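You operate a simulated robot arm through the tools that you are given. There is no shell and no other tool. Be economical: measure what you need, move in short steps, check, and stop when the job is done.

Carry out the task below with a simulated two-armed robot. There is one attempt and no reset: what you move stays moved.

## Task
Put the green tube on top of the orange spool on the top of the brown table. Put the small spool on the top of the brown table away on the top of the packing table. Put the white card that says "46" from the top of the wooden shelf on top of the white spool on the top of the brown table. Open the right blue drawer, put the tiny black bobbin inside and shut the drawer again. Press the zero button two times. Pick up the red brush with one hand, pass it to the other hand and put it on the top stock shelf. Pull the left grey drawer open. Do these in any order. Set down upright: green tube, tiny black bobbin.

Only the result counts: the job must be done as asked and must still hold three seconds after the hand-in. Knocking over, shifting, dropping, spilling or breaking anything else fails it.

## Robot
Two 7-joint arms with four-finger grippers on one trunk, on a base that drives. Base frame: it is fixed to the floor where the robot stands at the start and does not move with it; the origin is under the middle of the robot, x ahead of it, y to its left, z up; the surface under the hand at the start is at about z = 0.78. Units: m, degrees, N and s.
The left shoulder is at the start at [0.04, 0.181, 1.13], the right one opposite. With the tool pointing down near the work surface each hand reaches from about 0.32 to 0.84 m from the robot's upright axis, wherever it stands, measured 20 degrees to its own side. Places, roughly: green tube [0.5, 0, 0.75]; left grey drawer [0.8, 3.5, 0.7]; orange spool [0.5, -0.5, 0.75]; red brush (6x12x11 cm) [0.6, 3.7, 0.9]; right blue drawer [2.9, 5.8, 0.7]; small spool [0.75, -0.25, 0.75]; tb right [2.9, 5.9, 0.7]; tiny black bobbin (5x5x5 cm) [0.5, 3.3, 0.9]; top of the packing table [-1.1, 2.9, 0.8]; top stock shelf [4.8, 2.9, 1.5]; white card [-0.75, 2.75, 1.25]; white spool [0.75, -0.5, 0.75]; zero button [0.8, 3.5, 0.9]. Payload 3.67 kg a hand.
The tool frame of a hand sits at the grasp point between the pads (the TCP): z along the fingers, y along the line on which they close. The tips reach 0.028 m beyond it. The gripper opens to 0.112 m. The gripper's body begins 0.073 m behind the TCP.
Orientation is that of the tool frame in the base frame, as a unit quaternion [w, x, y, z]. With the fingers straight down and closing along the base's y, the tool's x points along the base's -x, its y along +y and its z along -z.

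## Interface
- The arms move only by the tool nudge_tool. It takes "left_plan", "right_plan" or both (then of equal length, played together; a hand with none holds still); each is a list that holds one entry, the list of rows, each a list of 7 numbers: the finger opening in m, from 0 to 0.112, then the shift along the tool's x, y, z in units of 150 mm (1.0 is 150 mm), then the turn, a rotation vector about the tool's x, y, z in units of 45 degrees (1.0 is 45 degrees). In form: [[[fingers, x, y, z, ax, ay, az], ...]]. A call has 1 to 10 rows; each row is the pose to reach, as a shift and turn from the pose commanded when the call began, along the tool's axes at that moment. A call with a number of a shift or a turn outside -1 to 1 is refused whole. Each row takes 0.2 s and may step no farther than 0.05 m and 8.6 degrees from the row before; otherwise, or with a gripper value out of range, the whole call is refused. A pose out of reach is approached as far as the arm can. The call stops where the force on the tool passes 40 N (or 10 N more than at its start, if that is more) or the arm is blocked; 0.2 s more then pass. The fingers move at their own pace and stop on an object; they squeeze with about 23 N. The grip force told is the motor's: it shows also when the fingers shut on nothing. Time passes only in rows, and 0.2 s behind the last, so rows that repeat a pose let the fingers close. It gives the time, the measured TCP pose, the force on the tool (base axes), the opening and the grip force at its end, in the units of the frame above (readings bear some noise), with the torque about the TCP (base axes, N m) and any sound that the robot's microphone picked up.
- Cameras (640 x 400 px; columns grow to the right, rows downward): "scene" is now at [0.1007, -0.0357, 1.3589]; the picture's right is [-0.38, -0.92, 0.00], its down [-0.54, 0.22, -0.81] and it looks along [0.75, -0.31, -0.59] (base axes); focal length 260 px, centre (320, 200). "left" rides on the left gripper at [0.06, 0.018, -0.104] in its tool frame; the picture's right is [-0.29, 0.96, 0.00], its down [-0.80, -0.24, -0.55] and it looks along [-0.53, -0.16, 0.83] (tool axes); focal length 234 px, centre (320, 200). "right" rides on the right gripper at [0.06, -0.018, -0.104] in its tool frame; the picture's right is [0.29, 0.96, 0.00], its down [-0.80, 0.24, -0.55] and it looks along [-0.53, 0.16, 0.83] (tool axes); focal length 234 px, centre (320, 200). There is no depth. A picture from a camera that has moved, and an enlarged one, comes with that camera's place and axes in the base frame and with its lens.
- capture(camera): a new picture of that camera. No time passes.
- slide_trunk(by): slides the trunk up (or, below 0, down) by that many m; the arms and the scene camera ride with it, the base frame stays. It gives what a move gives, with no picture.
- drive_base(legs): drives the robot by 1 to 6 legs, each [ahead, left, turn to the left] in m, m and degrees, along the robot's own axes; the way and the turn of a leg run together, so that a leg with both is an arc; at most 1.5 m and 180 degrees a leg. The arms and the cameras ride along, it lands a little off, and it stops where it bumps. It gives what a move gives.
- turn_head(pan, tilt): turns the head with the scene camera to pan (to the left, within 86 degrees either way) and tilt (down, from -29 to 69), counted from straight ahead of the robot. It gives what a move gives.
- zoom(camera, box): a new picture of the part [left, top, right, bottom] of that camera's present view, enlarged. No time passes.
- hand_in(): hands the job in; it is judged then, once.

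Go step by step. Nothing tells you exact positions but the pictures and the camera data: compare them with the known pose of the tool, close in by small moves and look again before you grip or let go. The budget is 217 turns and 220 pictures, counting those below and the enlarged ones. Unless the task says otherwise, let go and move clear before handing in.

The tools are called after ">>>" by a JSON object that holds its "fn" and its "kwargs". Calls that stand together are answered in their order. nudge_tool: Moves the arms, as the interface text tells. Its arguments: {"type":"object","properties":{"left_plan":{"type":"array","items":{"type":"array","items":{"type":"array","items":{"type":"number"}}}},"right_plan":{"type":"array","items":{"type":"array","items":{"type":"array","items":{"type":"number"}}}}},"required":[]} The other tools are called the same way: slide_trunk (by) slides the trunk up or down; drive_base (legs) drives the base; turn_head (pan, tilt) turns the head that bears the scene camera; capture (camera) takes a picture; zoom (camera, box) takes an enlarged picture of a part of a camera's view; hand_in () hands the job in.

At the start:

```text
time_s: 0.0
left_position: [0.505, -0.0495, 1.1452]
left_tool_rot: [0.0, 0.0, 1.0, 0.001]
left_ft_force: [0.3, 0.0, -0.2]
left_moment: [0.03, -0.01, 0.01]
left_grip_width: 0.1121
left_grip_force: 0.1
right_position: [0.4541, -0.5004, 1.1579]
right_tool_rot: [0.0, 0.0, 1.0, 0.0]
right_ft_force: [-0.2, 0.4, 0.1]
right_moment: [-0.02, 0.0, 0.0]
right_grip_width: 0.112
right_grip_force: 0.1
trunk travel left (down, up): [-0.25, 0.264]
robot x, y, heading: [-0.0002, 0.0006, 0.1]
head pan, tilt: [-22.5, 35.9]
```

scene: 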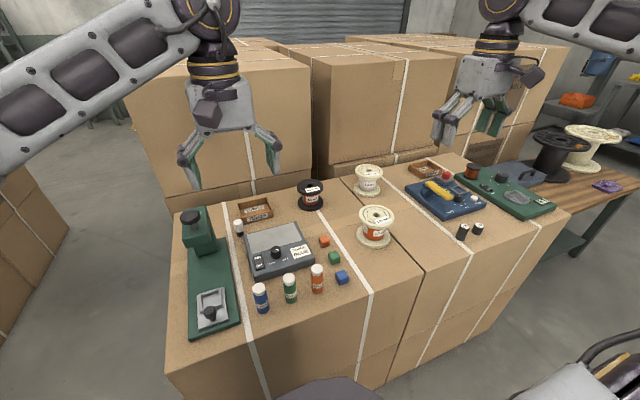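
right: 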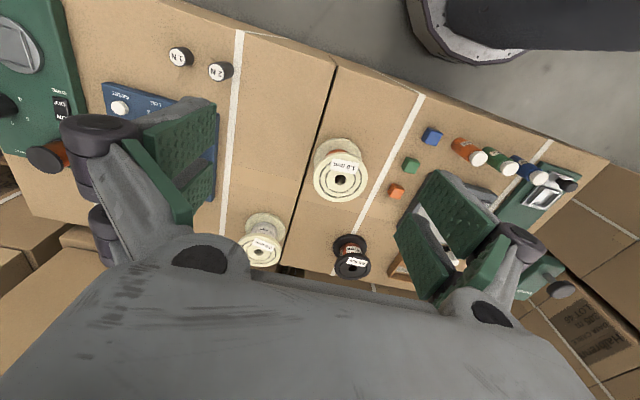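
left: 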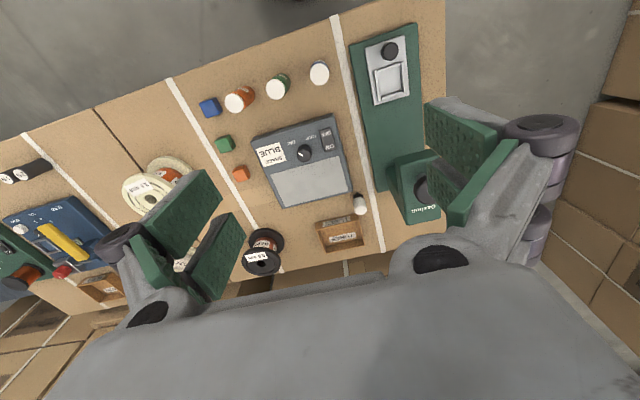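

I see a cardboard-box table with tubes, spools and devices. First I'll look closer at the objects.

>>> {"fn": "zoom", "kwargs": {"camera": "scene", "box": [160, 150, 400, 320]}}

>>> {"fn": "zoom", "kwargs": {"camera": "scene", "box": [340, 110, 640, 260]}}

```text
2.35 times, centred on (280, 235) of scene
camera zoom: at [0.1007, -0.0357, 1.3589], right [-0.38, -0.92, 0.0], down [-0.54, 0.22, -0.81], along [0.75, -0.31, -0.59], focal length 612 px, centre (414, 118)
```

zoom: 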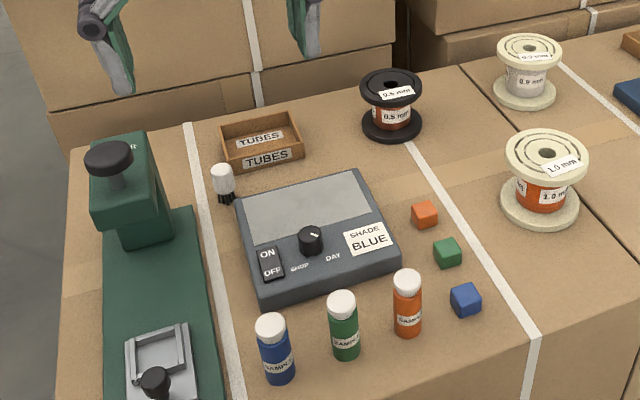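

```text
2.13 times, centred on (490, 185) of scene
camera zoom: at [0.1007, -0.0357, 1.3589], right [-0.38, -0.92, 0.0], down [-0.54, 0.22, -0.81], along [0.75, -0.31, -0.59], focal length 554 px, centre (-43, 232)
```

zoom: 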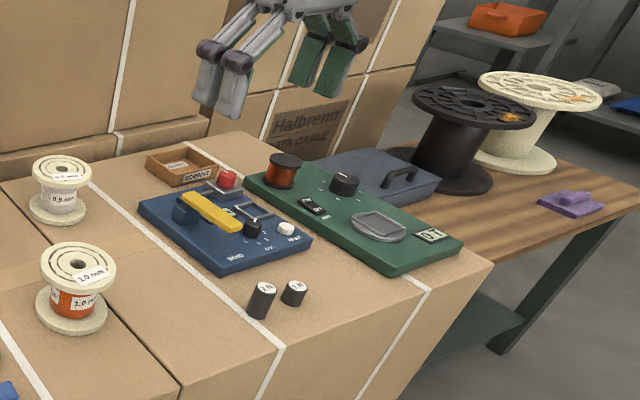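

The green tube is at about [0.478,-0.112] with its top near z 0.865. I bring the left hand over it and look again.

>>> {"fn": "nudge_tool", "kwargs": {"left_plan": [[[0.08, 0.045, -0.104, 0.25, 0, 0, 0], [0.08, 0.09, -0.208, 0.5, 0, 0, 0], [0.08, 0.135, -0.312, 0.75, 0, 0, 0], [0.08, 0.18, -0.417, 1.0, 0, 0, 0]]]}}

>>> {"fn": "capture", "kwargs": {"camera": "left"}}

>>> {"fn": "capture", "kwargs": {"camera": "scene"}}

```text
time_s: 1.0
left_position: [0.4763, -0.1148, 0.9896]
left_tool_rot: [0.001, -0.001, 1.0, 0.0]
left_ft_force: [-0.5, 0.2, -0.1]
left_moment: [0.02, 0.0, 0.02]
left_grip_width: 0.0799
left_grip_force: 0.0
right_position: [0.4556, -0.4992, 1.1574]
right_tool_rot: [0.0, 0.0, 1.0, 0.0]
right_ft_force: [-0.1, -0.5, 0.3]
right_moment: [0.0, 0.0, 0.01]
right_grip_width: 0.1119
right_grip_force: 0.0
trunk travel left (down, up): [-0.25, 0.264]
robot x, y, heading: [-0.003, 0.0038, 0.1]
head pan, tilt: [-22.5, 35.9]
```

```text
214 pictures are left
camera left: at [0.417, -0.0968, 1.0935], right [0.29, 0.96, 0.0], down [0.8, -0.24, 0.55], along [0.53, -0.16, -0.83], focal length 234 px, centre (320, 200)
```

left: 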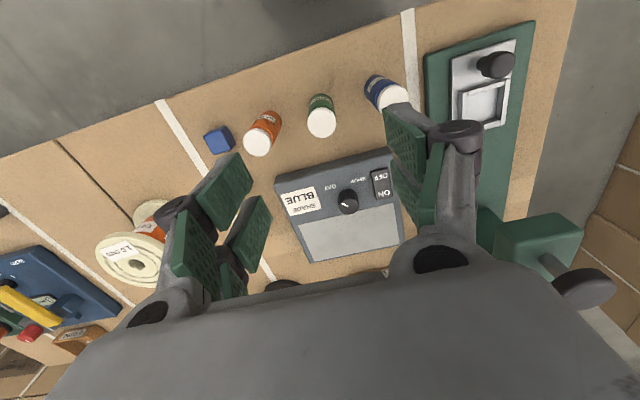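

```text
213 pictures are left
camera scene: at [0.101, -0.0362, 1.3589], right [-0.38, -0.92, 0.0], down [-0.54, 0.22, -0.81], along [0.75, -0.31, -0.59], focal length 260 px, centre (320, 200)
```

scene: 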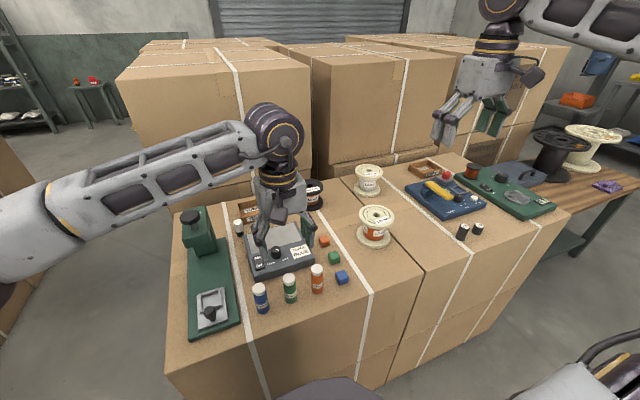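

The tube is right below the hand (0.479,-0.115). I descend with a 0.06 opening and close.

>>> {"fn": "nudge_tool", "kwargs": {"left_plan": [[[0.06, -0.01, 0, 0.25, 0, 0, 0], [0.06, -0.018, 0, 0.5, 0, 0, 0], [0.06, -0.018, 0, 0.75, 0, 0, 0], [0.06, -0.018, 0, 1.0, 0, 0, 0], [0.06, -0.018, 0, 1.0, 0, 0, 0], [0.0, -0.018, 0, 1.0, 0, 0, 0], [0.0, -0.018, 0, 1.0, 0, 0, 0]]]}}

>>> {"fn": "capture", "kwargs": {"camera": "left"}}

```text
time_s: 2.6
left_position: [0.4804, -0.1142, 0.8447]
left_tool_rot: [0.001, 0.0, 1.0, 0.0]
left_ft_force: [-0.3, 0.4, 0.4]
left_moment: [-0.01, -0.03, -0.02]
left_grip_width: 0.0276
left_grip_force: 23.0
right_position: [0.4544, -0.5005, 1.1582]
right_tool_rot: [-0.001, 0.0, 1.0, 0.0]
right_ft_force: [-0.6, 1.0, 0.1]
right_moment: [0.01, 0.03, 0.0]
right_grip_width: 0.1119
right_grip_force: 0.1
trunk travel left (down, up): [-0.25, 0.264]
robot x, y, heading: [-0.0022, 0.0033, -0.0]
head pan, tilt: [-22.5, 35.9]
```

```text
212 pictures are left
camera left: at [0.4209, -0.097, 0.9484], right [0.29, 0.96, 0.0], down [0.8, -0.24, 0.55], along [0.53, -0.16, -0.83], focal length 234 px, centre (320, 200)
```

left: 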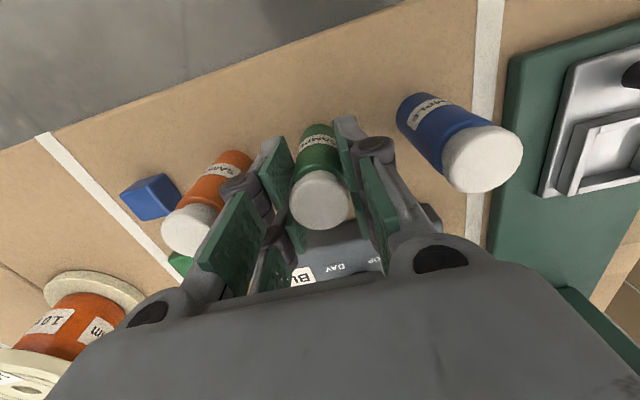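

Tube gripped. I lift it.

>>> {"fn": "nudge_tool", "kwargs": {"left_plan": [[[0.0, 0, 0, -0.25, 0, 0, 0], [0.0, 0, 0, -0.5, 0, 0, 0], [0.0, 0, 0, -0.75, 0, 0, 0], [0.0, 0, 0, -1.0, 0, 0, 0]]]}}

>>> {"fn": "drive_base", "kwargs": {"legs": [[0, -0.3, 0]]}}

>>> {"fn": "capture", "kwargs": {"camera": "left"}}

>>> {"fn": "capture", "kwargs": {"camera": "scene"}}

```text
time_s: 3.6
left_position: [0.4797, -0.114, 0.9941]
left_tool_rot: [0.0, -0.001, 1.0, 0.0]
left_ft_force: [0.0, -0.8, -0.9]
left_moment: [-0.01, 0.0, 0.0]
left_grip_width: 0.0273
left_grip_force: 22.9
right_position: [0.4545, -0.5001, 1.1593]
right_tool_rot: [0.0, 0.0, 1.0, 0.0]
right_ft_force: [-0.7, 0.6, 0.3]
right_moment: [-0.02, 0.02, 0.02]
right_grip_width: 0.1121
right_grip_force: 0.2
trunk travel left (down, up): [-0.25, 0.264]
robot x, y, heading: [0.001, 0.0006, -0.2]
head pan, tilt: [-22.5, 35.9]
```

```text
time_s: 5.7
left_position: [0.4793, -0.4098, 0.9933]
left_tool_rot: [0.0, 0.001, 1.0, 0.001]
left_ft_force: [0.1, 0.5, -1.8]
left_moment: [-0.01, -0.01, 0.05]
left_grip_width: 0.0271
left_grip_force: 22.7
right_position: [0.4538, -0.7958, 1.1593]
right_tool_rot: [0.0, 0.001, 1.0, 0.0]
right_ft_force: [-0.4, 0.1, -0.8]
right_moment: [0.02, -0.01, -0.01]
right_grip_width: 0.1119
right_grip_force: 0.2
trunk travel left (down, up): [-0.25, 0.264]
robot x, y, heading: [0.0014, -0.2935, -0.1]
head pan, tilt: [-22.5, 35.9]
```

```text
211 pictures are left
camera left: at [0.4202, -0.3928, 1.0969], right [0.29, 0.96, 0.0], down [0.8, -0.24, 0.55], along [0.53, -0.16, -0.83], focal length 234 px, centre (320, 200)
```

left: 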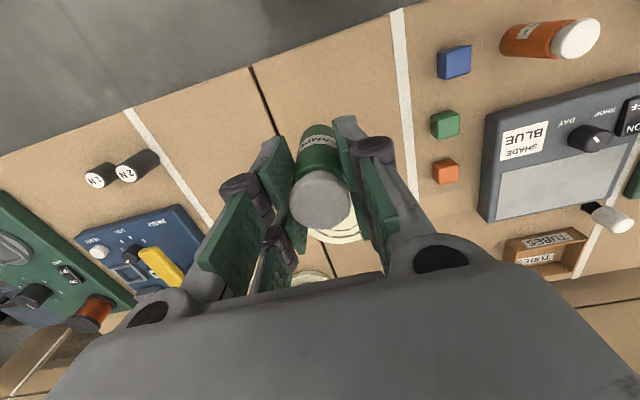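

```text
210 pictures are left
camera scene: at [0.1003, -0.3319, 1.3589], right [-0.39, -0.92, 0.0], down [-0.54, 0.23, -0.81], along [0.75, -0.31, -0.59], focal length 260 px, centre (320, 200)
```

scene: 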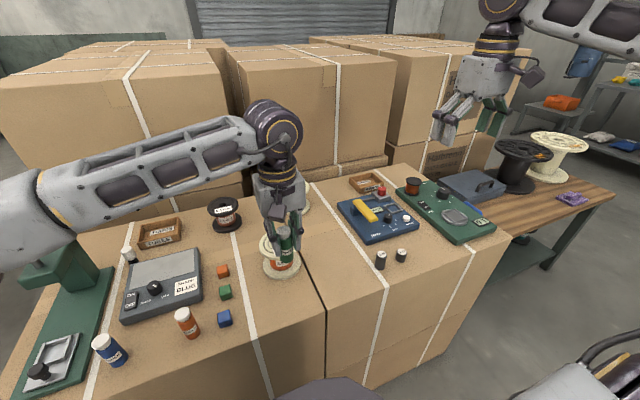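

I measure the orange spool again in zoomed pictures.

>>> {"fn": "zoom", "kwargs": {"camera": "scene", "box": [200, 180, 340, 300]}}

>>> {"fn": "capture", "kwargs": {"camera": "right"}}

```text
3.33 times, centred on (270, 240) of scene
camera zoom: at [0.1003, -0.3319, 1.3589], right [-0.39, -0.92, 0.0], down [-0.54, 0.23, -0.81], along [0.75, -0.31, -0.59], focal length 866 px, centre (487, 67)
```

zoom: 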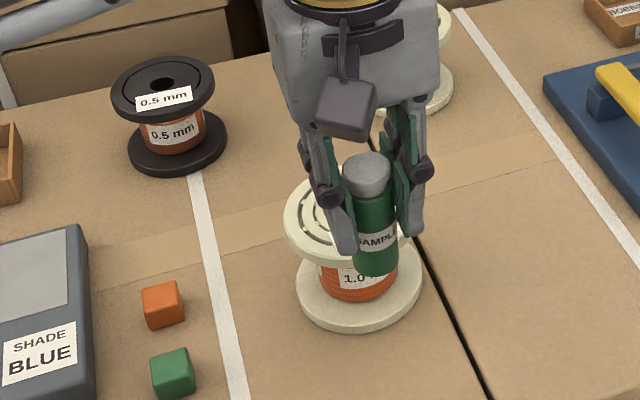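

```text
208 pictures are left
camera right: at [0.3945, -0.8152, 1.2613], right [-0.29, 0.96, 0.0], down [0.8, 0.24, 0.55], along [0.53, 0.16, -0.83], focal length 234 px, centre (320, 200)
```

right: 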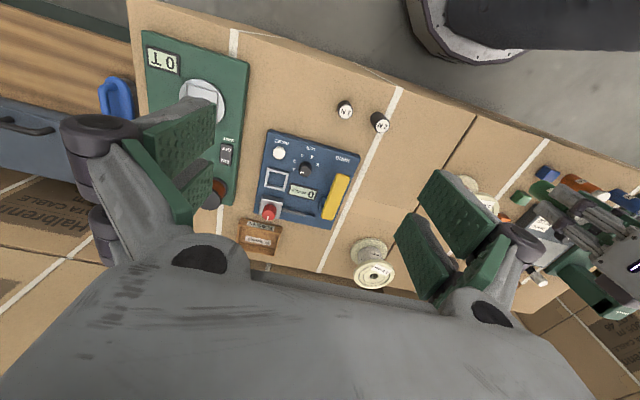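

Spool is at about [0.577,-0.411]. I move the tube over it and look before lowering.

>>> {"fn": "nudge_tool", "kwargs": {"left_plan": [[[0.0, -0.22, 0, 0, 0, 0, 0], [0.0, -0.44, 0, 0, 0, 0, 0], [0.0, -0.652, 0, 0, 0, 0, 0], [0.0, -0.652, 0, 0, 0, 0, 0]]]}}

>>> {"fn": "zoom", "kwargs": {"camera": "scene", "box": [220, 160, 360, 300]}}

>>> {"fn": "capture", "kwargs": {"camera": "left"}}

```text
time_s: 6.7
left_position: [0.58, -0.4133, 0.9945]
left_tool_rot: [-0.001, 0.001, 1.0, 0.0]
left_ft_force: [-0.3, -0.3, -1.3]
left_moment: [0.0, -0.05, 0.01]
left_grip_width: 0.0274
left_grip_force: 22.5
right_position: [0.4539, -0.7968, 1.1589]
right_tool_rot: [0.001, 0.001, 1.0, 0.0]
right_ft_force: [0.0, -0.4, 0.6]
right_moment: [-0.02, -0.02, -0.01]
right_grip_width: 0.1121
right_grip_force: 0.2
trunk travel left (down, up): [-0.25, 0.264]
robot x, y, heading: [-0.003, -0.292, -0.2]
head pan, tilt: [-22.5, 35.9]
```

```text
2.86 times, centred on (290, 230) of scene
camera zoom: at [0.1, -0.3312, 1.359], right [-0.39, -0.92, 0.0], down [-0.54, 0.23, -0.81], along [0.75, -0.31, -0.59], focal length 742 px, centre (406, 114)
```

zoom: 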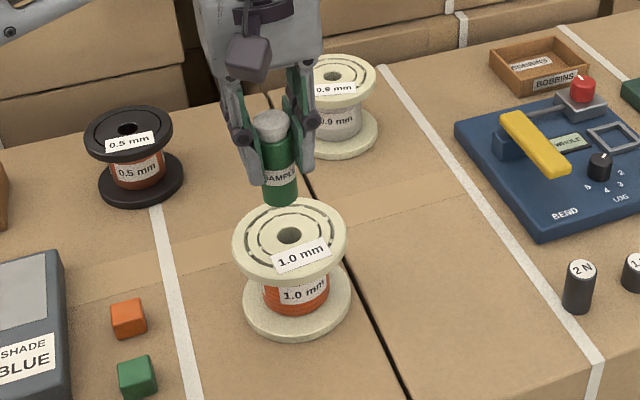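

```text
206 pictures are left
camera left: at [0.5194, -0.3955, 1.0979], right [0.29, 0.96, 0.0], down [0.8, -0.24, 0.55], along [0.53, -0.16, -0.83], focal length 234 px, centre (320, 200)
```

left: 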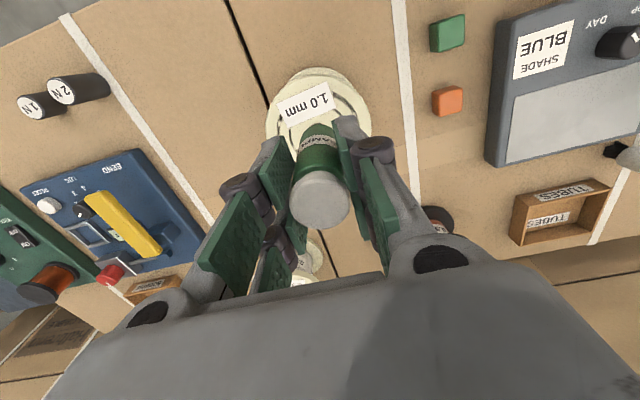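

Tube is above the spool hub. I lower carefully.

>>> {"fn": "nudge_tool", "kwargs": {"left_plan": [[[0.0, 0.02, -0.01, 0.1, 0, 0, 0], [0.0, 0.02, -0.01, 0.2, 0, 0, 0], [0.0, 0.02, -0.01, 0.28, 0, 0, 0], [0.0, 0.02, -0.01, 0.28, 0, 0, 0]]]}}

>>> {"fn": "zoom", "kwargs": {"camera": "scene", "box": [250, 190, 330, 270]}}

```text
time_s: 7.7
left_position: [0.5749, -0.4128, 0.9504]
left_tool_rot: [0.0, 0.001, 1.0, 0.0]
left_ft_force: [0.2, 0.6, -1.0]
left_moment: [0.0, -0.01, -0.02]
left_grip_width: 0.0273
left_grip_force: 22.9
right_position: [0.4537, -0.7948, 1.1593]
right_tool_rot: [0.0, 0.001, 1.0, 0.0]
right_ft_force: [0.5, -0.1, -0.9]
right_moment: [0.02, -0.02, -0.03]
right_grip_width: 0.1118
right_grip_force: 0.1
trunk travel left (down, up): [-0.25, 0.264]
robot x, y, heading: [-0.002, -0.2967, -0.2]
head pan, tilt: [-22.5, 35.9]
```

```text
5.00 times, centred on (290, 230) of scene
camera zoom: at [0.1002, -0.3314, 1.359], right [-0.39, -0.92, 0.0], down [-0.54, 0.23, -0.81], along [0.75, -0.31, -0.59], focal length 1299 px, centre (470, 50)
```

zoom: 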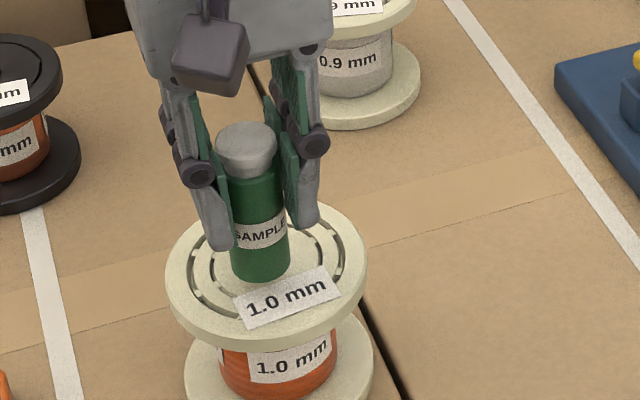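

Not in contact yet. I shift slightly (+x, -y) and lower further.

>>> {"fn": "nudge_tool", "kwargs": {"left_plan": [[[0.0, -0.035, -0.03, 0, 0, 0, 0], [0.0, -0.035, -0.03, 0.02, 0, 0, 0], [0.0, -0.035, -0.03, 0.04, 0, 0, 0], [0.0, -0.035, -0.03, 0.04, 0, 0, 0]]]}}

>>> {"fn": "zoom", "kwargs": {"camera": "scene", "box": [250, 190, 330, 270]}}

```text
time_s: 8.7
left_position: [0.5798, -0.4175, 0.9446]
left_tool_rot: [0.0, 0.0, 1.0, 0.0]
left_ft_force: [0.2, 0.4, -1.1]
left_moment: [0.01, -0.01, 0.0]
left_grip_width: 0.0269
left_grip_force: 23.1
right_position: [0.4535, -0.7967, 1.159]
right_tool_rot: [-0.001, 0.001, 1.0, -0.001]
right_ft_force: [-0.1, 0.5, -0.2]
right_moment: [-0.03, 0.03, -0.03]
right_grip_width: 0.1118
right_grip_force: 0.0
trunk travel left (down, up): [-0.25, 0.264]
robot x, y, heading: [0.0, -0.2936, -0.2]
head pan, tilt: [-22.5, 35.9]
```

```text
5.00 times, centred on (290, 230) of scene
camera zoom: at [0.1003, -0.3315, 1.3589], right [-0.39, -0.92, 0.0], down [-0.54, 0.23, -0.81], along [0.75, -0.31, -0.59], focal length 1299 px, centre (470, 50)
```

zoom: 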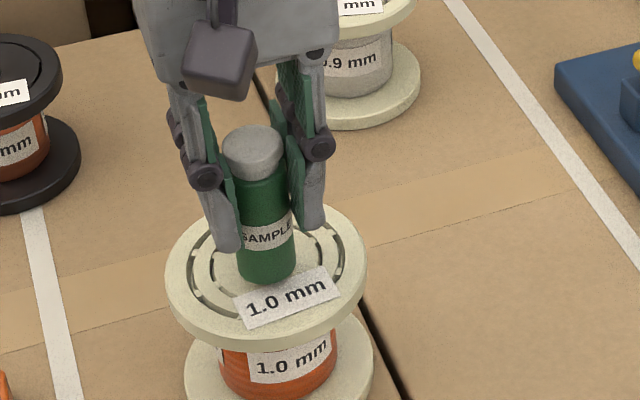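

Still no contact; lowering more.

>>> {"fn": "nudge_tool", "kwargs": {"left_plan": [[[0.0, 0, 0, 0.015, 0, 0, 0], [0.0, 0, 0, 0.03, 0, 0, 0], [0.0, 0, 0, 0.04, 0, 0, 0], [0.0, 0, 0, 0.04, 0, 0, 0]]]}}

```text
time_s: 9.7
left_position: [0.58, -0.4176, 0.938]
left_tool_rot: [-0.001, 0.001, 1.0, 0.0]
left_ft_force: [0.7, -0.9, -0.5]
left_moment: [0.0, -0.03, -0.01]
left_grip_width: 0.0271
left_grip_force: 23.0
right_position: [0.4533, -0.7955, 1.1584]
right_tool_rot: [-0.001, 0.0, 1.0, 0.0]
right_ft_force: [0.6, -0.4, -0.1]
right_moment: [-0.02, -0.01, -0.01]
right_grip_width: 0.1122
right_grip_force: 0.0
trunk travel left (down, up): [-0.25, 0.264]
robot x, y, heading: [-0.0004, -0.2964, -0.1]
head pan, tilt: [-22.5, 35.9]
```

>>> {"fn": "nudge_tool", "kwargs": {"left_plan": [[[0.0, 0, 0, 0.015, 0, 0, 0], [0.0, 0, 0, 0.03, 0, 0, 0], [0.0, 0, 0, 0.03, 0, 0, 0]]]}}

>>> {"fn": "zoom", "kwargs": {"camera": "scene", "box": [250, 190, 330, 270]}}

```text
time_s: 10.5
left_position: [0.5787, -0.4166, 0.9349]
left_tool_rot: [0.001, 0.001, 1.0, 0.0]
left_ft_force: [0.9, -0.1, 4.9]
left_moment: [-0.05, -0.1, 0.0]
left_grip_width: 0.0272
left_grip_force: 22.7
right_position: [0.4524, -0.7952, 1.1587]
right_tool_rot: [0.0, 0.001, 1.0, 0.0]
right_ft_force: [0.0, -0.6, 1.0]
right_moment: [0.01, -0.03, -0.01]
right_grip_width: 0.112
right_grip_force: 0.0
trunk travel left (down, up): [-0.25, 0.264]
robot x, y, heading: [-0.0004, -0.2987, 0.1]
head pan, tilt: [-22.5, 35.9]
```

```text
5.00 times, centred on (290, 230) of scene
camera zoom: at [0.1, -0.3314, 1.359], right [-0.39, -0.92, 0.0], down [-0.54, 0.23, -0.81], along [0.75, -0.31, -0.59], focal length 1299 px, centre (470, 50)
```

zoom: 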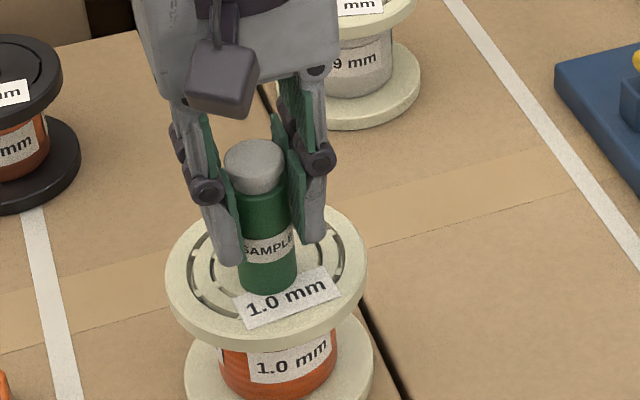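

Contact made (about 5 N). I open the fingers slightly and rise.

>>> {"fn": "nudge_tool", "kwargs": {"left_plan": [[[0.06, 0, 0, 0, 0, 0, 0], [0.06, 0, 0, 0, 0, 0, 0], [0.06, 0, 0, -0.2, 0, 0, 0], [0.06, 0, 0, -0.5, 0, 0, 0], [0.06, 0, 0, -0.8, 0, 0, 0], [0.06, 0, 0, -1.0, 0, 0, 0]]]}}

>>> {"fn": "zoom", "kwargs": {"camera": "scene", "box": [170, 150, 350, 280]}}

>>> {"fn": "capture", "kwargs": {"camera": "left"}}

```text
time_s: 11.9
left_position: [0.5818, -0.4195, 1.0866]
left_tool_rot: [0.0, 0.001, 1.0, 0.0]
left_ft_force: [-0.4, 0.8, 0.2]
left_moment: [0.01, 0.01, 0.02]
left_grip_width: 0.06
left_grip_force: 0.1
right_position: [0.4533, -0.7973, 1.1584]
right_tool_rot: [0.001, 0.0, 1.0, 0.0]
right_ft_force: [-0.2, 0.3, 0.8]
right_moment: [0.01, 0.0, -0.02]
right_grip_width: 0.112
right_grip_force: 0.0
trunk travel left (down, up): [-0.25, 0.264]
robot x, y, heading: [-0.0, -0.2966, 0.3]
head pan, tilt: [-22.5, 35.9]
```

```text
3.08 times, centred on (260, 215) of scene
camera zoom: at [0.0999, -0.3317, 1.359], right [-0.39, -0.92, 0.0], down [-0.54, 0.23, -0.81], along [0.75, -0.31, -0.59], focal length 800 px, centre (505, 154)
```

zoom: 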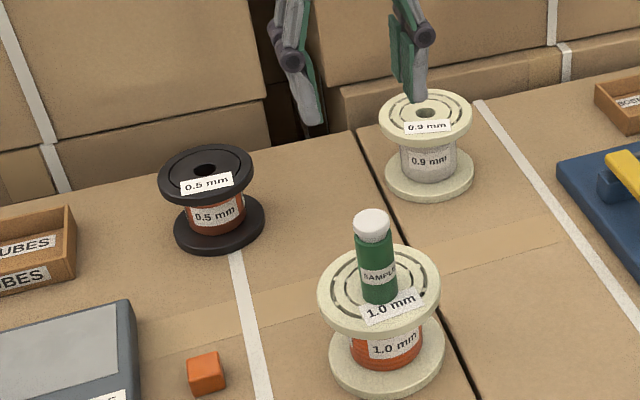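

```text
201 pictures are left
camera left: at [0.5217, -0.4022, 1.1903], right [0.29, 0.96, 0.0], down [0.8, -0.24, 0.55], along [0.53, -0.16, -0.83], focal length 234 px, centre (320, 200)
```

left: 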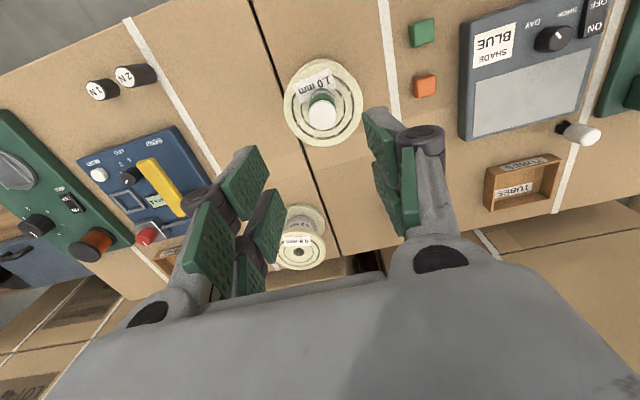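

The tube stands on the spool. Next the small spool, at about [0.825,-0.298]; I check the base clearance to the table first.

>>> {"fn": "turn_head", "kwargs": {"pan": 0, "tilt": 69}}

>>> {"fn": "capture", "kwargs": {"camera": "scene"}}

>>> {"fn": "turn_head", "kwargs": {"pan": 86, "tilt": 20}}

>>> {"fn": "capture", "kwargs": {"camera": "scene"}}

>>> {"fn": "turn_head", "kwargs": {"pan": 30, "tilt": 15}}

>>> {"fn": "capture", "kwargs": {"camera": "scene"}}

```text
time_s: 12.8
left_position: [0.5819, -0.4201, 1.0873]
left_tool_rot: [0.0, 0.001, 1.0, -0.001]
left_ft_force: [-0.3, 0.2, -0.5]
left_moment: [-0.01, -0.02, 0.02]
left_grip_width: 0.0599
left_grip_force: 0.0
right_position: [0.4534, -0.797, 1.158]
right_tool_rot: [0.0, 0.001, 1.0, 0.0]
right_ft_force: [-0.9, -0.3, 0.6]
right_moment: [0.01, -0.02, 0.02]
right_grip_width: 0.1119
right_grip_force: 0.0
trunk travel left (down, up): [-0.25, 0.264]
robot x, y, heading: [-0.0004, -0.2968, -0.0]
head pan, tilt: [0.0, 68.8]
```

```text
200 pictures are left
camera scene: at [0.0754, -0.2979, 1.3167], right [0.0, -1.0, 0.0], down [-0.93, 0.0, -0.36], along [0.36, 0.0, -0.93], focal length 260 px, centre (320, 200)
```

scene: 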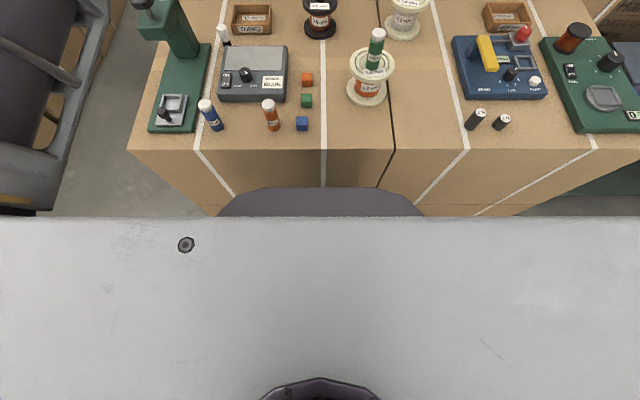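

```text
time_s: 14.4
left_position: [0.5818, -0.4194, 1.0861]
left_tool_rot: [0.0, 0.001, 1.0, 0.0]
left_ft_force: [0.0, 0.0, -0.1]
left_moment: [0.02, 0.0, -0.04]
left_grip_width: 0.0601
left_grip_force: 0.1
right_position: [0.4524, -0.7948, 1.1584]
right_tool_rot: [0.0, 0.001, 1.0, 0.0]
right_ft_force: [0.5, -0.4, 0.1]
right_moment: [0.0, -0.04, 0.0]
right_grip_width: 0.1123
right_grip_force: 0.0
trunk travel left (down, up): [-0.25, 0.264]
robot x, y, heading: [-0.002, -0.2958, -0.2]
head pan, tilt: [85.9, 20.0]
```

```text
199 pictures are left
camera scene: at [0.0263, -0.2049, 1.3841], right [1.0, -0.07, 0.0], down [-0.03, -0.34, -0.94], along [0.07, 0.94, -0.34], focal length 260 px, centre (320, 200)
```

scene: 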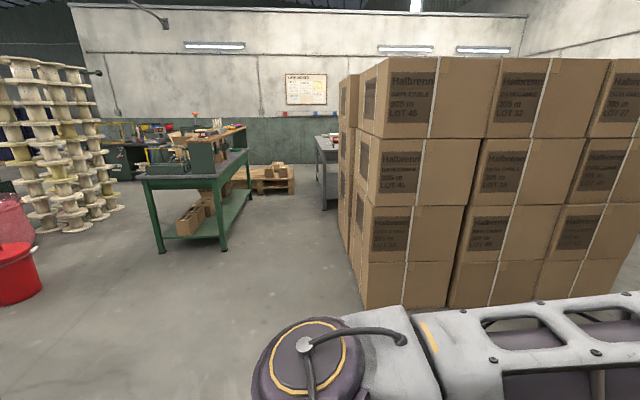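

```text
time_s: 15.7
left_position: [0.5813, -0.4202, 1.0865]
left_tool_rot: [0.0, 0.001, 1.0, -0.001]
left_ft_force: [-0.3, -0.7, 0.4]
left_moment: [-0.04, -0.02, 0.01]
left_grip_width: 0.0599
left_grip_force: 0.1
right_position: [0.4529, -0.7967, 1.1588]
right_tool_rot: [0.0, 0.0, 1.0, 0.0]
right_ft_force: [0.1, -0.5, -0.2]
right_moment: [0.0, 0.03, -0.01]
right_grip_width: 0.112
right_grip_force: 0.1
trunk travel left (down, up): [-0.25, 0.264]
robot x, y, heading: [0.001, -0.2945, -0.3]
head pan, tilt: [30.0, 15.0]
```

```text
198 pictures are left
camera scene: at [0.1004, -0.2511, 1.3923], right [0.5, -0.87, 0.0], down [-0.22, -0.13, -0.97], along [0.84, 0.48, -0.26], focal length 260 px, centre (320, 200)
```

scene: 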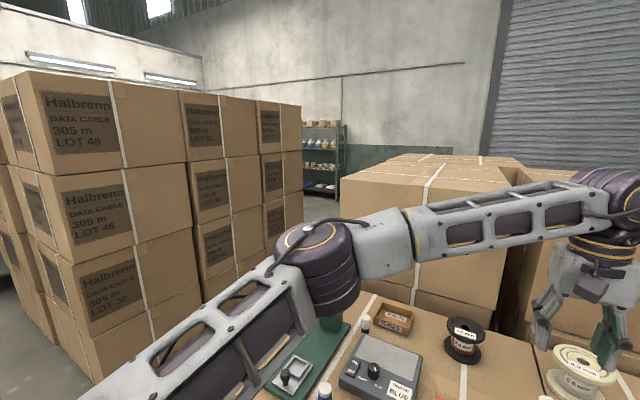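

I drive slightly ahead and to the right so the left arm reaches the small spool comfortably, then look.

>>> {"fn": "drive_base", "kwargs": {"legs": [[0.06, -0.13, 0]]}}

>>> {"fn": "turn_head", "kwargs": {"pan": 10, "tilt": 38}}

>>> {"fn": "nudge_tool", "kwargs": {"left_plan": [[[0.112, -0.25, 0.2, 0, 0, 0, 0], [0.112, -0.5, 0.4, 0, 0, 0, 0], [0.112, -0.75, 0.6, 0, 0, 0, 0], [0.112, -1.0, 0.8, 0, 0, 0, 0], [0.112, -1.0, 1.0, 0, 0, 0, 0]]]}}

>>> {"fn": "capture", "kwargs": {"camera": "left"}}

>>> {"fn": "capture", "kwargs": {"camera": "scene"}}

```text
time_s: 17.0
left_position: [0.6405, -0.547, 1.086]
left_tool_rot: [0.0, -0.001, 1.0, 0.0]
left_ft_force: [-0.2, -0.5, 0.0]
left_moment: [0.0, 0.01, -0.01]
left_grip_width: 0.0599
left_grip_force: 0.1
right_position: [0.512, -0.9243, 1.1591]
right_tool_rot: [0.001, -0.002, 1.0, -0.001]
right_ft_force: [0.0, -0.5, -0.9]
right_moment: [0.04, 0.02, -0.03]
right_grip_width: 0.112
right_grip_force: 0.1
trunk travel left (down, up): [-0.25, 0.264]
robot x, y, heading: [0.0621, -0.4257, 0.4]
head pan, tilt: [30.0, 15.0]
```

```text
time_s: 17.9
left_position: [0.6403, -0.5467, 1.0864]
left_tool_rot: [0.0, -0.001, 1.0, 0.001]
left_ft_force: [1.9, 1.0, -0.4]
left_moment: [0.0, 0.01, 0.01]
left_grip_width: 0.06
left_grip_force: 0.1
right_position: [0.5125, -0.9234, 1.1587]
right_tool_rot: [0.0, 0.0, 1.0, 0.001]
right_ft_force: [0.4, -0.1, 0.7]
right_moment: [0.0, -0.01, -0.02]
right_grip_width: 0.112
right_grip_force: 0.0
trunk travel left (down, up): [-0.25, 0.264]
robot x, y, heading: [0.0558, -0.4263, -0.1]
head pan, tilt: [10.0, 38.0]
```

```text
time_s: 19.1
left_position: [0.7909, -0.3912, 1.0841]
left_tool_rot: [0.0, -0.001, 1.0, -0.002]
left_ft_force: [-0.1, 0.5, 0.3]
left_moment: [-0.05, 0.0, 0.0]
left_grip_width: 0.1118
left_grip_force: 0.1
left hand out of reach, approached as far as the arm can: row 4
right_position: [0.5128, -0.9198, 1.1607]
right_tool_rot: [0.0, -0.001, 1.0, -0.001]
right_ft_force: [0.1, 0.6, 0.0]
right_moment: [-0.09, 0.01, -0.01]
right_grip_width: 0.1122
right_grip_force: 0.0
trunk travel left (down, up): [-0.25, 0.264]
robot x, y, heading: [0.0581, -0.4215, -0.0]
head pan, tilt: [10.0, 38.0]
```

```text
197 pictures are left
camera left: at [0.7321, -0.3742, 1.188], right [0.29, 0.96, 0.0], down [0.8, -0.24, 0.55], along [0.53, -0.16, -0.83], focal length 234 px, centre (320, 200)
```

left: 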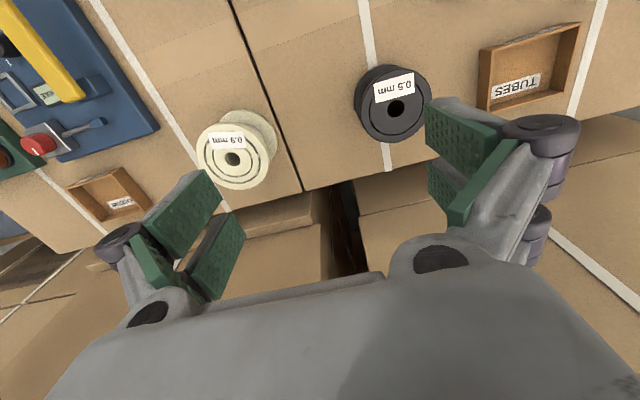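

```text
196 pictures are left
camera scene: at [0.1633, -0.4079, 1.3556], right [0.17, -0.98, 0.0], down [-0.61, -0.11, -0.79], along [0.78, 0.14, -0.62], focal length 260 px, centre (320, 200)
```

scene: 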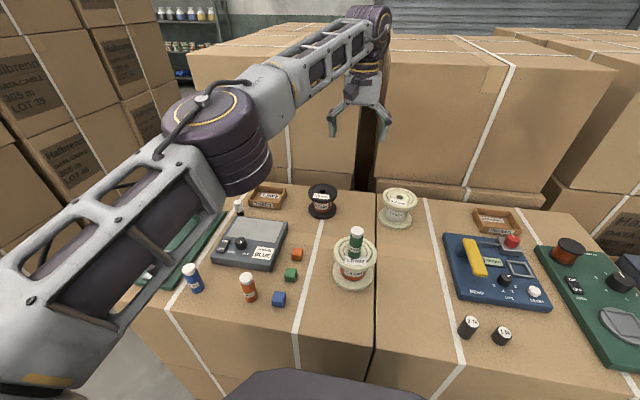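

The small spool is at [0.828,-0.299]. I drive a bit ahead and left so the hand is above it.

>>> {"fn": "drive_base", "kwargs": {"legs": [[0.05, 0.09, 0]]}}

>>> {"fn": "capture", "kwargs": {"camera": "left"}}

```text
time_s: 20.3
left_position: [0.8398, -0.3043, 1.0846]
left_tool_rot: [0.0, -0.001, 1.0, 0.0]
left_ft_force: [-0.5, 0.3, 0.4]
left_moment: [-0.03, 0.04, 0.02]
left_grip_width: 0.112
left_grip_force: 0.1
right_position: [0.5627, -0.8338, 1.1584]
right_tool_rot: [0.0, -0.001, 1.0, 0.0]
right_ft_force: [-0.5, 0.1, -0.4]
right_moment: [-0.03, -0.04, 0.01]
right_grip_width: 0.1118
right_grip_force: 0.1
trunk travel left (down, up): [-0.25, 0.264]
robot x, y, heading: [0.1074, -0.3335, 0.0]
head pan, tilt: [10.0, 38.0]
```

```text
195 pictures are left
camera left: at [0.7805, -0.2874, 1.1885], right [0.29, 0.96, 0.0], down [0.8, -0.24, 0.55], along [0.53, -0.16, -0.83], focal length 234 px, centre (320, 200)
```

left: 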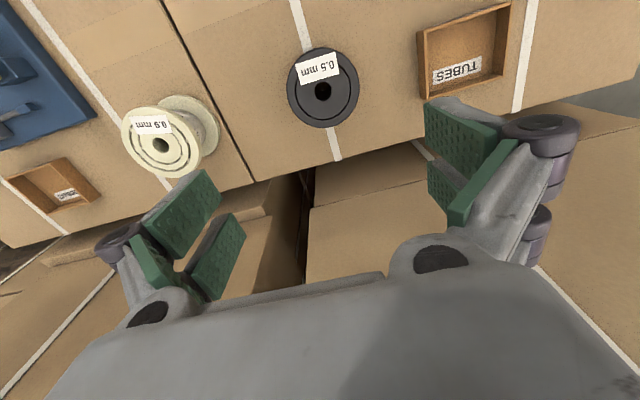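

Hand almost centred above the spool. I descend to just above it and check.

>>> {"fn": "nudge_tool", "kwargs": {"left_plan": [[[0.112, 0.04, 0.02, 0.25, 0, 0, 0], [0.112, 0.08, 0.04, 0.5, 0, 0, 0], [0.112, 0.08, 0.04, 0.75, 0, 0, 0], [0.112, 0.08, 0.04, 0.95, 0, 0, 0], [0.112, 0.08, 0.04, 0.95, 0, 0, 0]]]}}

>>> {"fn": "capture", "kwargs": {"camera": "left"}}

>>> {"fn": "zoom", "kwargs": {"camera": "scene", "box": [240, 100, 400, 250]}}

```text
time_s: 21.5
left_position: [0.8267, -0.2993, 0.9389]
left_tool_rot: [0.0, -0.001, 1.0, -0.001]
left_ft_force: [-0.5, 0.0, 0.2]
left_moment: [-0.05, -0.02, 0.0]
left_grip_width: 0.1119
left_grip_force: 0.0
right_position: [0.5621, -0.8337, 1.1592]
right_tool_rot: [-0.001, 0.0, 1.0, 0.0]
right_ft_force: [-0.1, -0.2, 0.0]
right_moment: [0.03, 0.0, 0.0]
right_grip_width: 0.1124
right_grip_force: 0.1
trunk travel left (down, up): [-0.25, 0.264]
robot x, y, heading: [0.1025, -0.3333, -0.0]
head pan, tilt: [10.0, 38.0]
```

```text
194 pictures are left
camera left: at [0.7671, -0.2814, 1.0432], right [0.29, 0.96, 0.0], down [0.8, -0.24, 0.55], along [0.53, -0.16, -0.83], focal length 234 px, centre (320, 200)
```

left: 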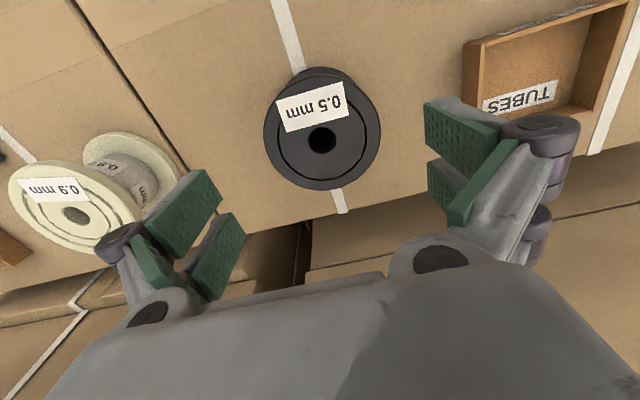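

```text
2.67 times, centred on (320, 175) of scene
camera zoom: at [0.2113, -0.3215, 1.3558], right [0.17, -0.98, 0.0], down [-0.61, -0.11, -0.79], along [0.78, 0.14, -0.62], focal length 693 px, centre (320, 267)
```

zoom: 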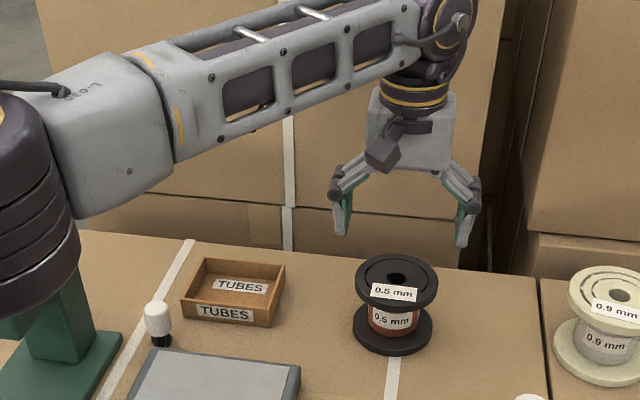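

Well centred. Descend around the top flange and grip.

>>> {"fn": "nudge_tool", "kwargs": {"left_plan": [[[0.112, 0, 0.01, 0.2, 0, 0, 0], [0.112, 0, 0.01, 0.4, 0, 0, 0], [0.112, 0, 0.01, 0.57, 0, 0, 0], [0.112, 0, 0.01, 0.57, 0, 0, 0], [0.05, 0, 0.01, 0.57, 0, 0, 0], [0.05, 0, 0.01, 0.57, 0, 0, 0]]]}}

>>> {"fn": "zoom", "kwargs": {"camera": "scene", "box": [240, 100, 400, 250]}}

```text
time_s: 22.9
left_position: [0.8295, -0.298, 0.8543]
left_tool_rot: [0.0, -0.001, 1.0, 0.0]
left_ft_force: [-0.6, 0.0, 0.0]
left_moment: [-0.15, -0.14, -0.01]
left_grip_width: 0.0931
left_grip_force: 22.5
right_position: [0.5623, -0.8338, 1.1588]
right_tool_rot: [0.0, 0.0, 1.0, 0.0]
right_ft_force: [-0.8, 0.0, 0.2]
right_moment: [-0.01, 0.0, -0.03]
right_grip_width: 0.1121
right_grip_force: 0.1
trunk travel left (down, up): [-0.25, 0.264]
robot x, y, heading: [0.1088, -0.3336, 0.2]
head pan, tilt: [10.0, 38.0]
```

```text
2.67 times, centred on (320, 175) of scene
camera zoom: at [0.2115, -0.3214, 1.3557], right [0.17, -0.98, 0.0], down [-0.61, -0.11, -0.79], along [0.78, 0.14, -0.62], focal length 693 px, centre (320, 267)
```

zoom: 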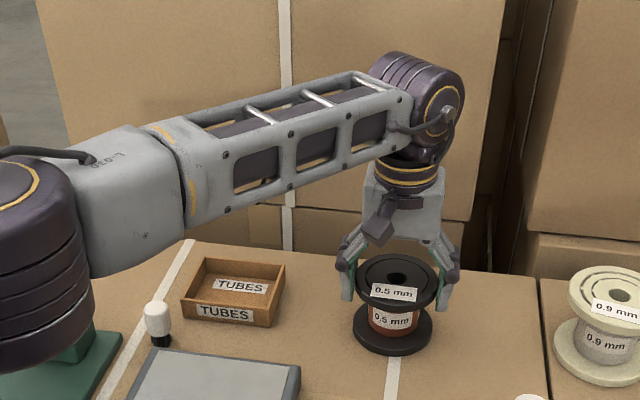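

Gripped on the flange. I lift it high.

>>> {"fn": "nudge_tool", "kwargs": {"left_plan": [[[0.05, 0, 0, -0.2, 0, 0, 0], [0.05, 0, 0, -0.4, 0, 0, 0], [0.05, 0, 0, -0.6, 0, 0, 0], [0.05, 0, 0, -0.8, 0, 0, 0], [0.05, 0, 0, -1.0, 0, 0, 0]]]}}

>>> {"fn": "nudge_tool", "kwargs": {"left_plan": [[[0.05, 0.2, 0, -0.2, 0, 0, 0], [0.05, 0.4, 0, -0.4, 0, 0, 0], [0.05, 0.6, 0, -0.6, 0, 0, 0], [0.05, 0.8, 0, -0.8, 0, 0, 0], [0.05, 1.0, 0, -1.0, 0, 0, 0]]]}}

>>> {"fn": "capture", "kwargs": {"camera": "left"}}

```text
time_s: 24.1
left_position: [0.8277, -0.2978, 1.0103]
left_tool_rot: [0.0, -0.001, 1.0, 0.0]
left_ft_force: [-0.6, 0.2, -6.0]
left_moment: [0.0, 0.0, 0.01]
left_grip_width: 0.0932
left_grip_force: 23.3
right_position: [0.5613, -0.8328, 1.1584]
right_tool_rot: [0.0, 0.0, 1.0, 0.0]
right_ft_force: [0.2, -0.4, -0.1]
right_moment: [-0.01, -0.01, -0.01]
right_grip_width: 0.1121
right_grip_force: 0.0
trunk travel left (down, up): [-0.25, 0.264]
robot x, y, heading: [0.1061, -0.3352, 0.2]
head pan, tilt: [10.0, 38.0]
```

```text
time_s: 25.3
left_position: [0.6773, -0.2999, 1.1601]
left_tool_rot: [0.001, -0.001, 1.0, -0.001]
left_ft_force: [-0.4, 0.0, -6.8]
left_moment: [0.0, 0.03, -0.01]
left_grip_width: 0.0931
left_grip_force: 23.3
right_position: [0.5613, -0.8333, 1.1585]
right_tool_rot: [0.0, -0.001, 1.0, 0.001]
right_ft_force: [-0.8, -0.7, 0.7]
right_moment: [0.0, -0.03, -0.03]
right_grip_width: 0.1118
right_grip_force: 0.0
trunk travel left (down, up): [-0.25, 0.264]
robot x, y, heading: [0.1057, -0.3349, -0.1]
head pan, tilt: [10.0, 38.0]
```

```text
191 pictures are left
camera left: at [0.6175, -0.2827, 1.2627], right [0.29, 0.96, 0.0], down [0.8, -0.24, 0.55], along [0.53, -0.16, -0.83], focal length 234 px, centre (320, 200)
```

left: 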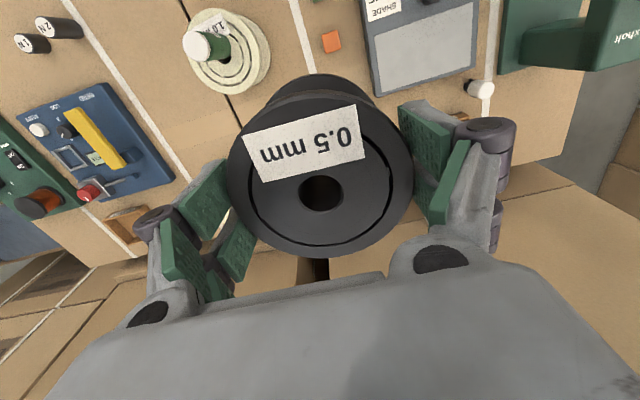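

Small spool is held firmly. I back away from the table, turn left toward the packing table and look.

>>> {"fn": "drive_base", "kwargs": {"legs": [[-0.6, 0, 0], [0, 0, 90], [0.6, 0, 0]]}}

>>> {"fn": "turn_head", "kwargs": {"pan": 15, "tilt": 15}}

>>> {"fn": "capture", "kwargs": {"camera": "scene"}}

```text
time_s: 36.0
left_position: [-0.4973, 0.8555, 1.1572]
left_tool_rot: [-0.001, -0.7, 0.714, 0.0]
left_ft_force: [0.1, -0.7, -6.9]
left_moment: [-0.01, 0.01, 0.04]
left_grip_width: 0.093
left_grip_force: 22.6
right_position: [0.033, 0.7287, 1.1574]
right_tool_rot: [0.0, -0.7, 0.714, 0.001]
right_ft_force: [-0.4, -0.3, -0.2]
right_moment: [0.0, 0.01, -0.03]
right_grip_width: 0.1122
right_grip_force: 0.1
trunk travel left (down, up): [-0.25, 0.264]
robot x, y, heading: [-0.4733, 0.2799, 88.9]
head pan, tilt: [10.0, 38.0]
```

```text
time_s: 36.9
left_position: [-0.498, 0.8547, 1.1566]
left_tool_rot: [0.0, -0.7, 0.714, -0.001]
left_ft_force: [-0.2, 0.4, -6.3]
left_moment: [-0.01, -0.03, -0.02]
left_grip_width: 0.093
left_grip_force: 23.0
right_position: [0.0336, 0.7267, 1.1601]
right_tool_rot: [0.001, -0.7, 0.714, -0.001]
right_ft_force: [-0.1, 0.7, 0.0]
right_moment: [0.04, -0.01, 0.0]
right_grip_width: 0.1119
right_grip_force: 0.1
trunk travel left (down, up): [-0.25, 0.264]
robot x, y, heading: [-0.4715, 0.2819, 88.8]
head pan, tilt: [15.0, 15.0]
```

```text
190 pictures are left
camera scene: at [-0.4975, 0.3919, 1.3922], right [0.97, 0.24, 0.0], down [0.06, -0.25, -0.97], along [-0.23, 0.94, -0.26], focal length 260 px, centre (320, 200)
```

scene: 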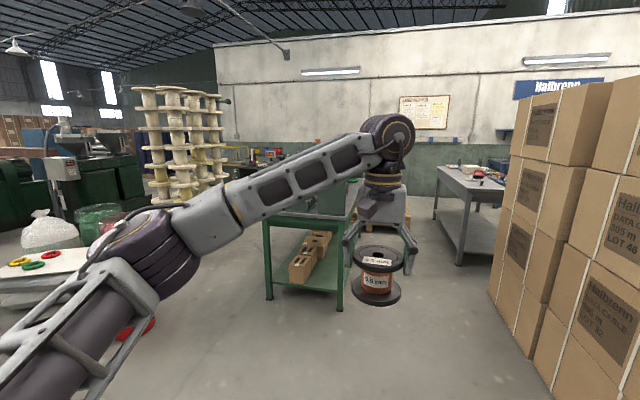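

I drive somewhat closer and look at the packing table past the arm.

>>> {"fn": "drive_base", "kwargs": {"legs": [[0.3, 0.25, 0]]}}

>>> {"fn": "turn_head", "kwargs": {"pan": 0, "tilt": 12}}

>>> {"fn": "capture", "kwargs": {"camera": "scene"}}

>>> {"fn": "turn_head", "kwargs": {"pan": 70, "tilt": 30}}

>>> {"fn": "capture", "kwargs": {"camera": "scene"}}

```text
time_s: 39.4
left_position: [-0.7338, 1.1684, 1.1592]
left_tool_rot: [0.0, -0.699, 0.715, 0.0]
left_ft_force: [0.0, 0.2, -8.1]
left_moment: [-0.05, 0.02, -0.01]
left_grip_width: 0.0931
left_grip_force: 22.8
right_position: [-0.2033, 1.0397, 1.1577]
right_tool_rot: [-0.001, -0.7, 0.714, 0.0]
right_ft_force: [1.0, -0.3, -0.7]
right_moment: [0.0, 0.01, -0.01]
right_grip_width: 0.1124
right_grip_force: 0.1
trunk travel left (down, up): [-0.25, 0.264]
robot x, y, heading: [-0.7101, 0.5928, 89.0]
head pan, tilt: [15.0, 15.0]
```

```text
time_s: 40.1
left_position: [-0.7344, 1.1672, 1.158]
left_tool_rot: [0.0, -0.699, 0.716, 0.0]
left_ft_force: [0.9, 0.3, -6.1]
left_moment: [-0.01, -0.01, 0.0]
left_grip_width: 0.0932
left_grip_force: 23.3
right_position: [-0.2041, 1.0395, 1.1588]
right_tool_rot: [-0.001, -0.7, 0.715, 0.0]
right_ft_force: [0.1, -0.3, 0.6]
right_moment: [0.05, 0.05, 0.04]
right_grip_width: 0.1122
right_grip_force: 0.2
trunk travel left (down, up): [-0.25, 0.264]
robot x, y, heading: [-0.715, 0.5965, 88.7]
head pan, tilt: [0.0, 12.0]
```

```text
189 pictures are left
camera scene: at [-0.7114, 0.7076, 1.3971], right [1.0, -0.02, 0.0], down [0.0, -0.21, -0.98], along [0.02, 0.98, -0.21], focal length 260 px, centre (320, 200)
```

scene: 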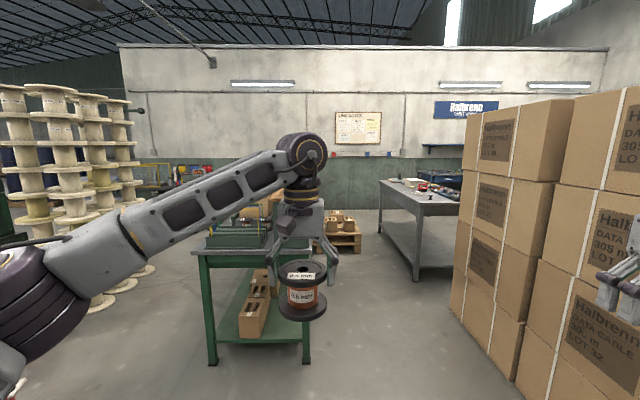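

```text
time_s: 41.5
left_position: [-0.7349, 1.1678, 1.158]
left_tool_rot: [0.0, -0.7, 0.715, 0.0]
left_ft_force: [0.2, 0.7, -6.8]
left_moment: [-0.01, -0.02, -0.01]
left_grip_width: 0.093
left_grip_force: 22.5
right_position: [-0.2041, 1.0397, 1.159]
right_tool_rot: [0.0, -0.7, 0.715, 0.0]
right_ft_force: [-0.4, -0.7, 0.1]
right_moment: [0.0, 0.02, 0.0]
right_grip_width: 0.1122
right_grip_force: 0.1
trunk travel left (down, up): [-0.25, 0.264]
robot x, y, heading: [-0.715, 0.594, 88.8]
head pan, tilt: [70.0, 30.0]
```

```text
188 pictures are left
camera scene: at [-0.7977, 0.6473, 1.3681], right [0.36, 0.93, 0.0], down [0.47, -0.18, -0.87], along [-0.81, 0.31, -0.5], focal length 260 px, centre (320, 200)
```

scene: 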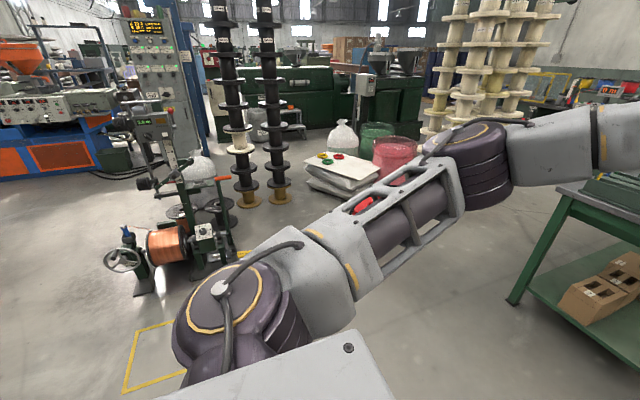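

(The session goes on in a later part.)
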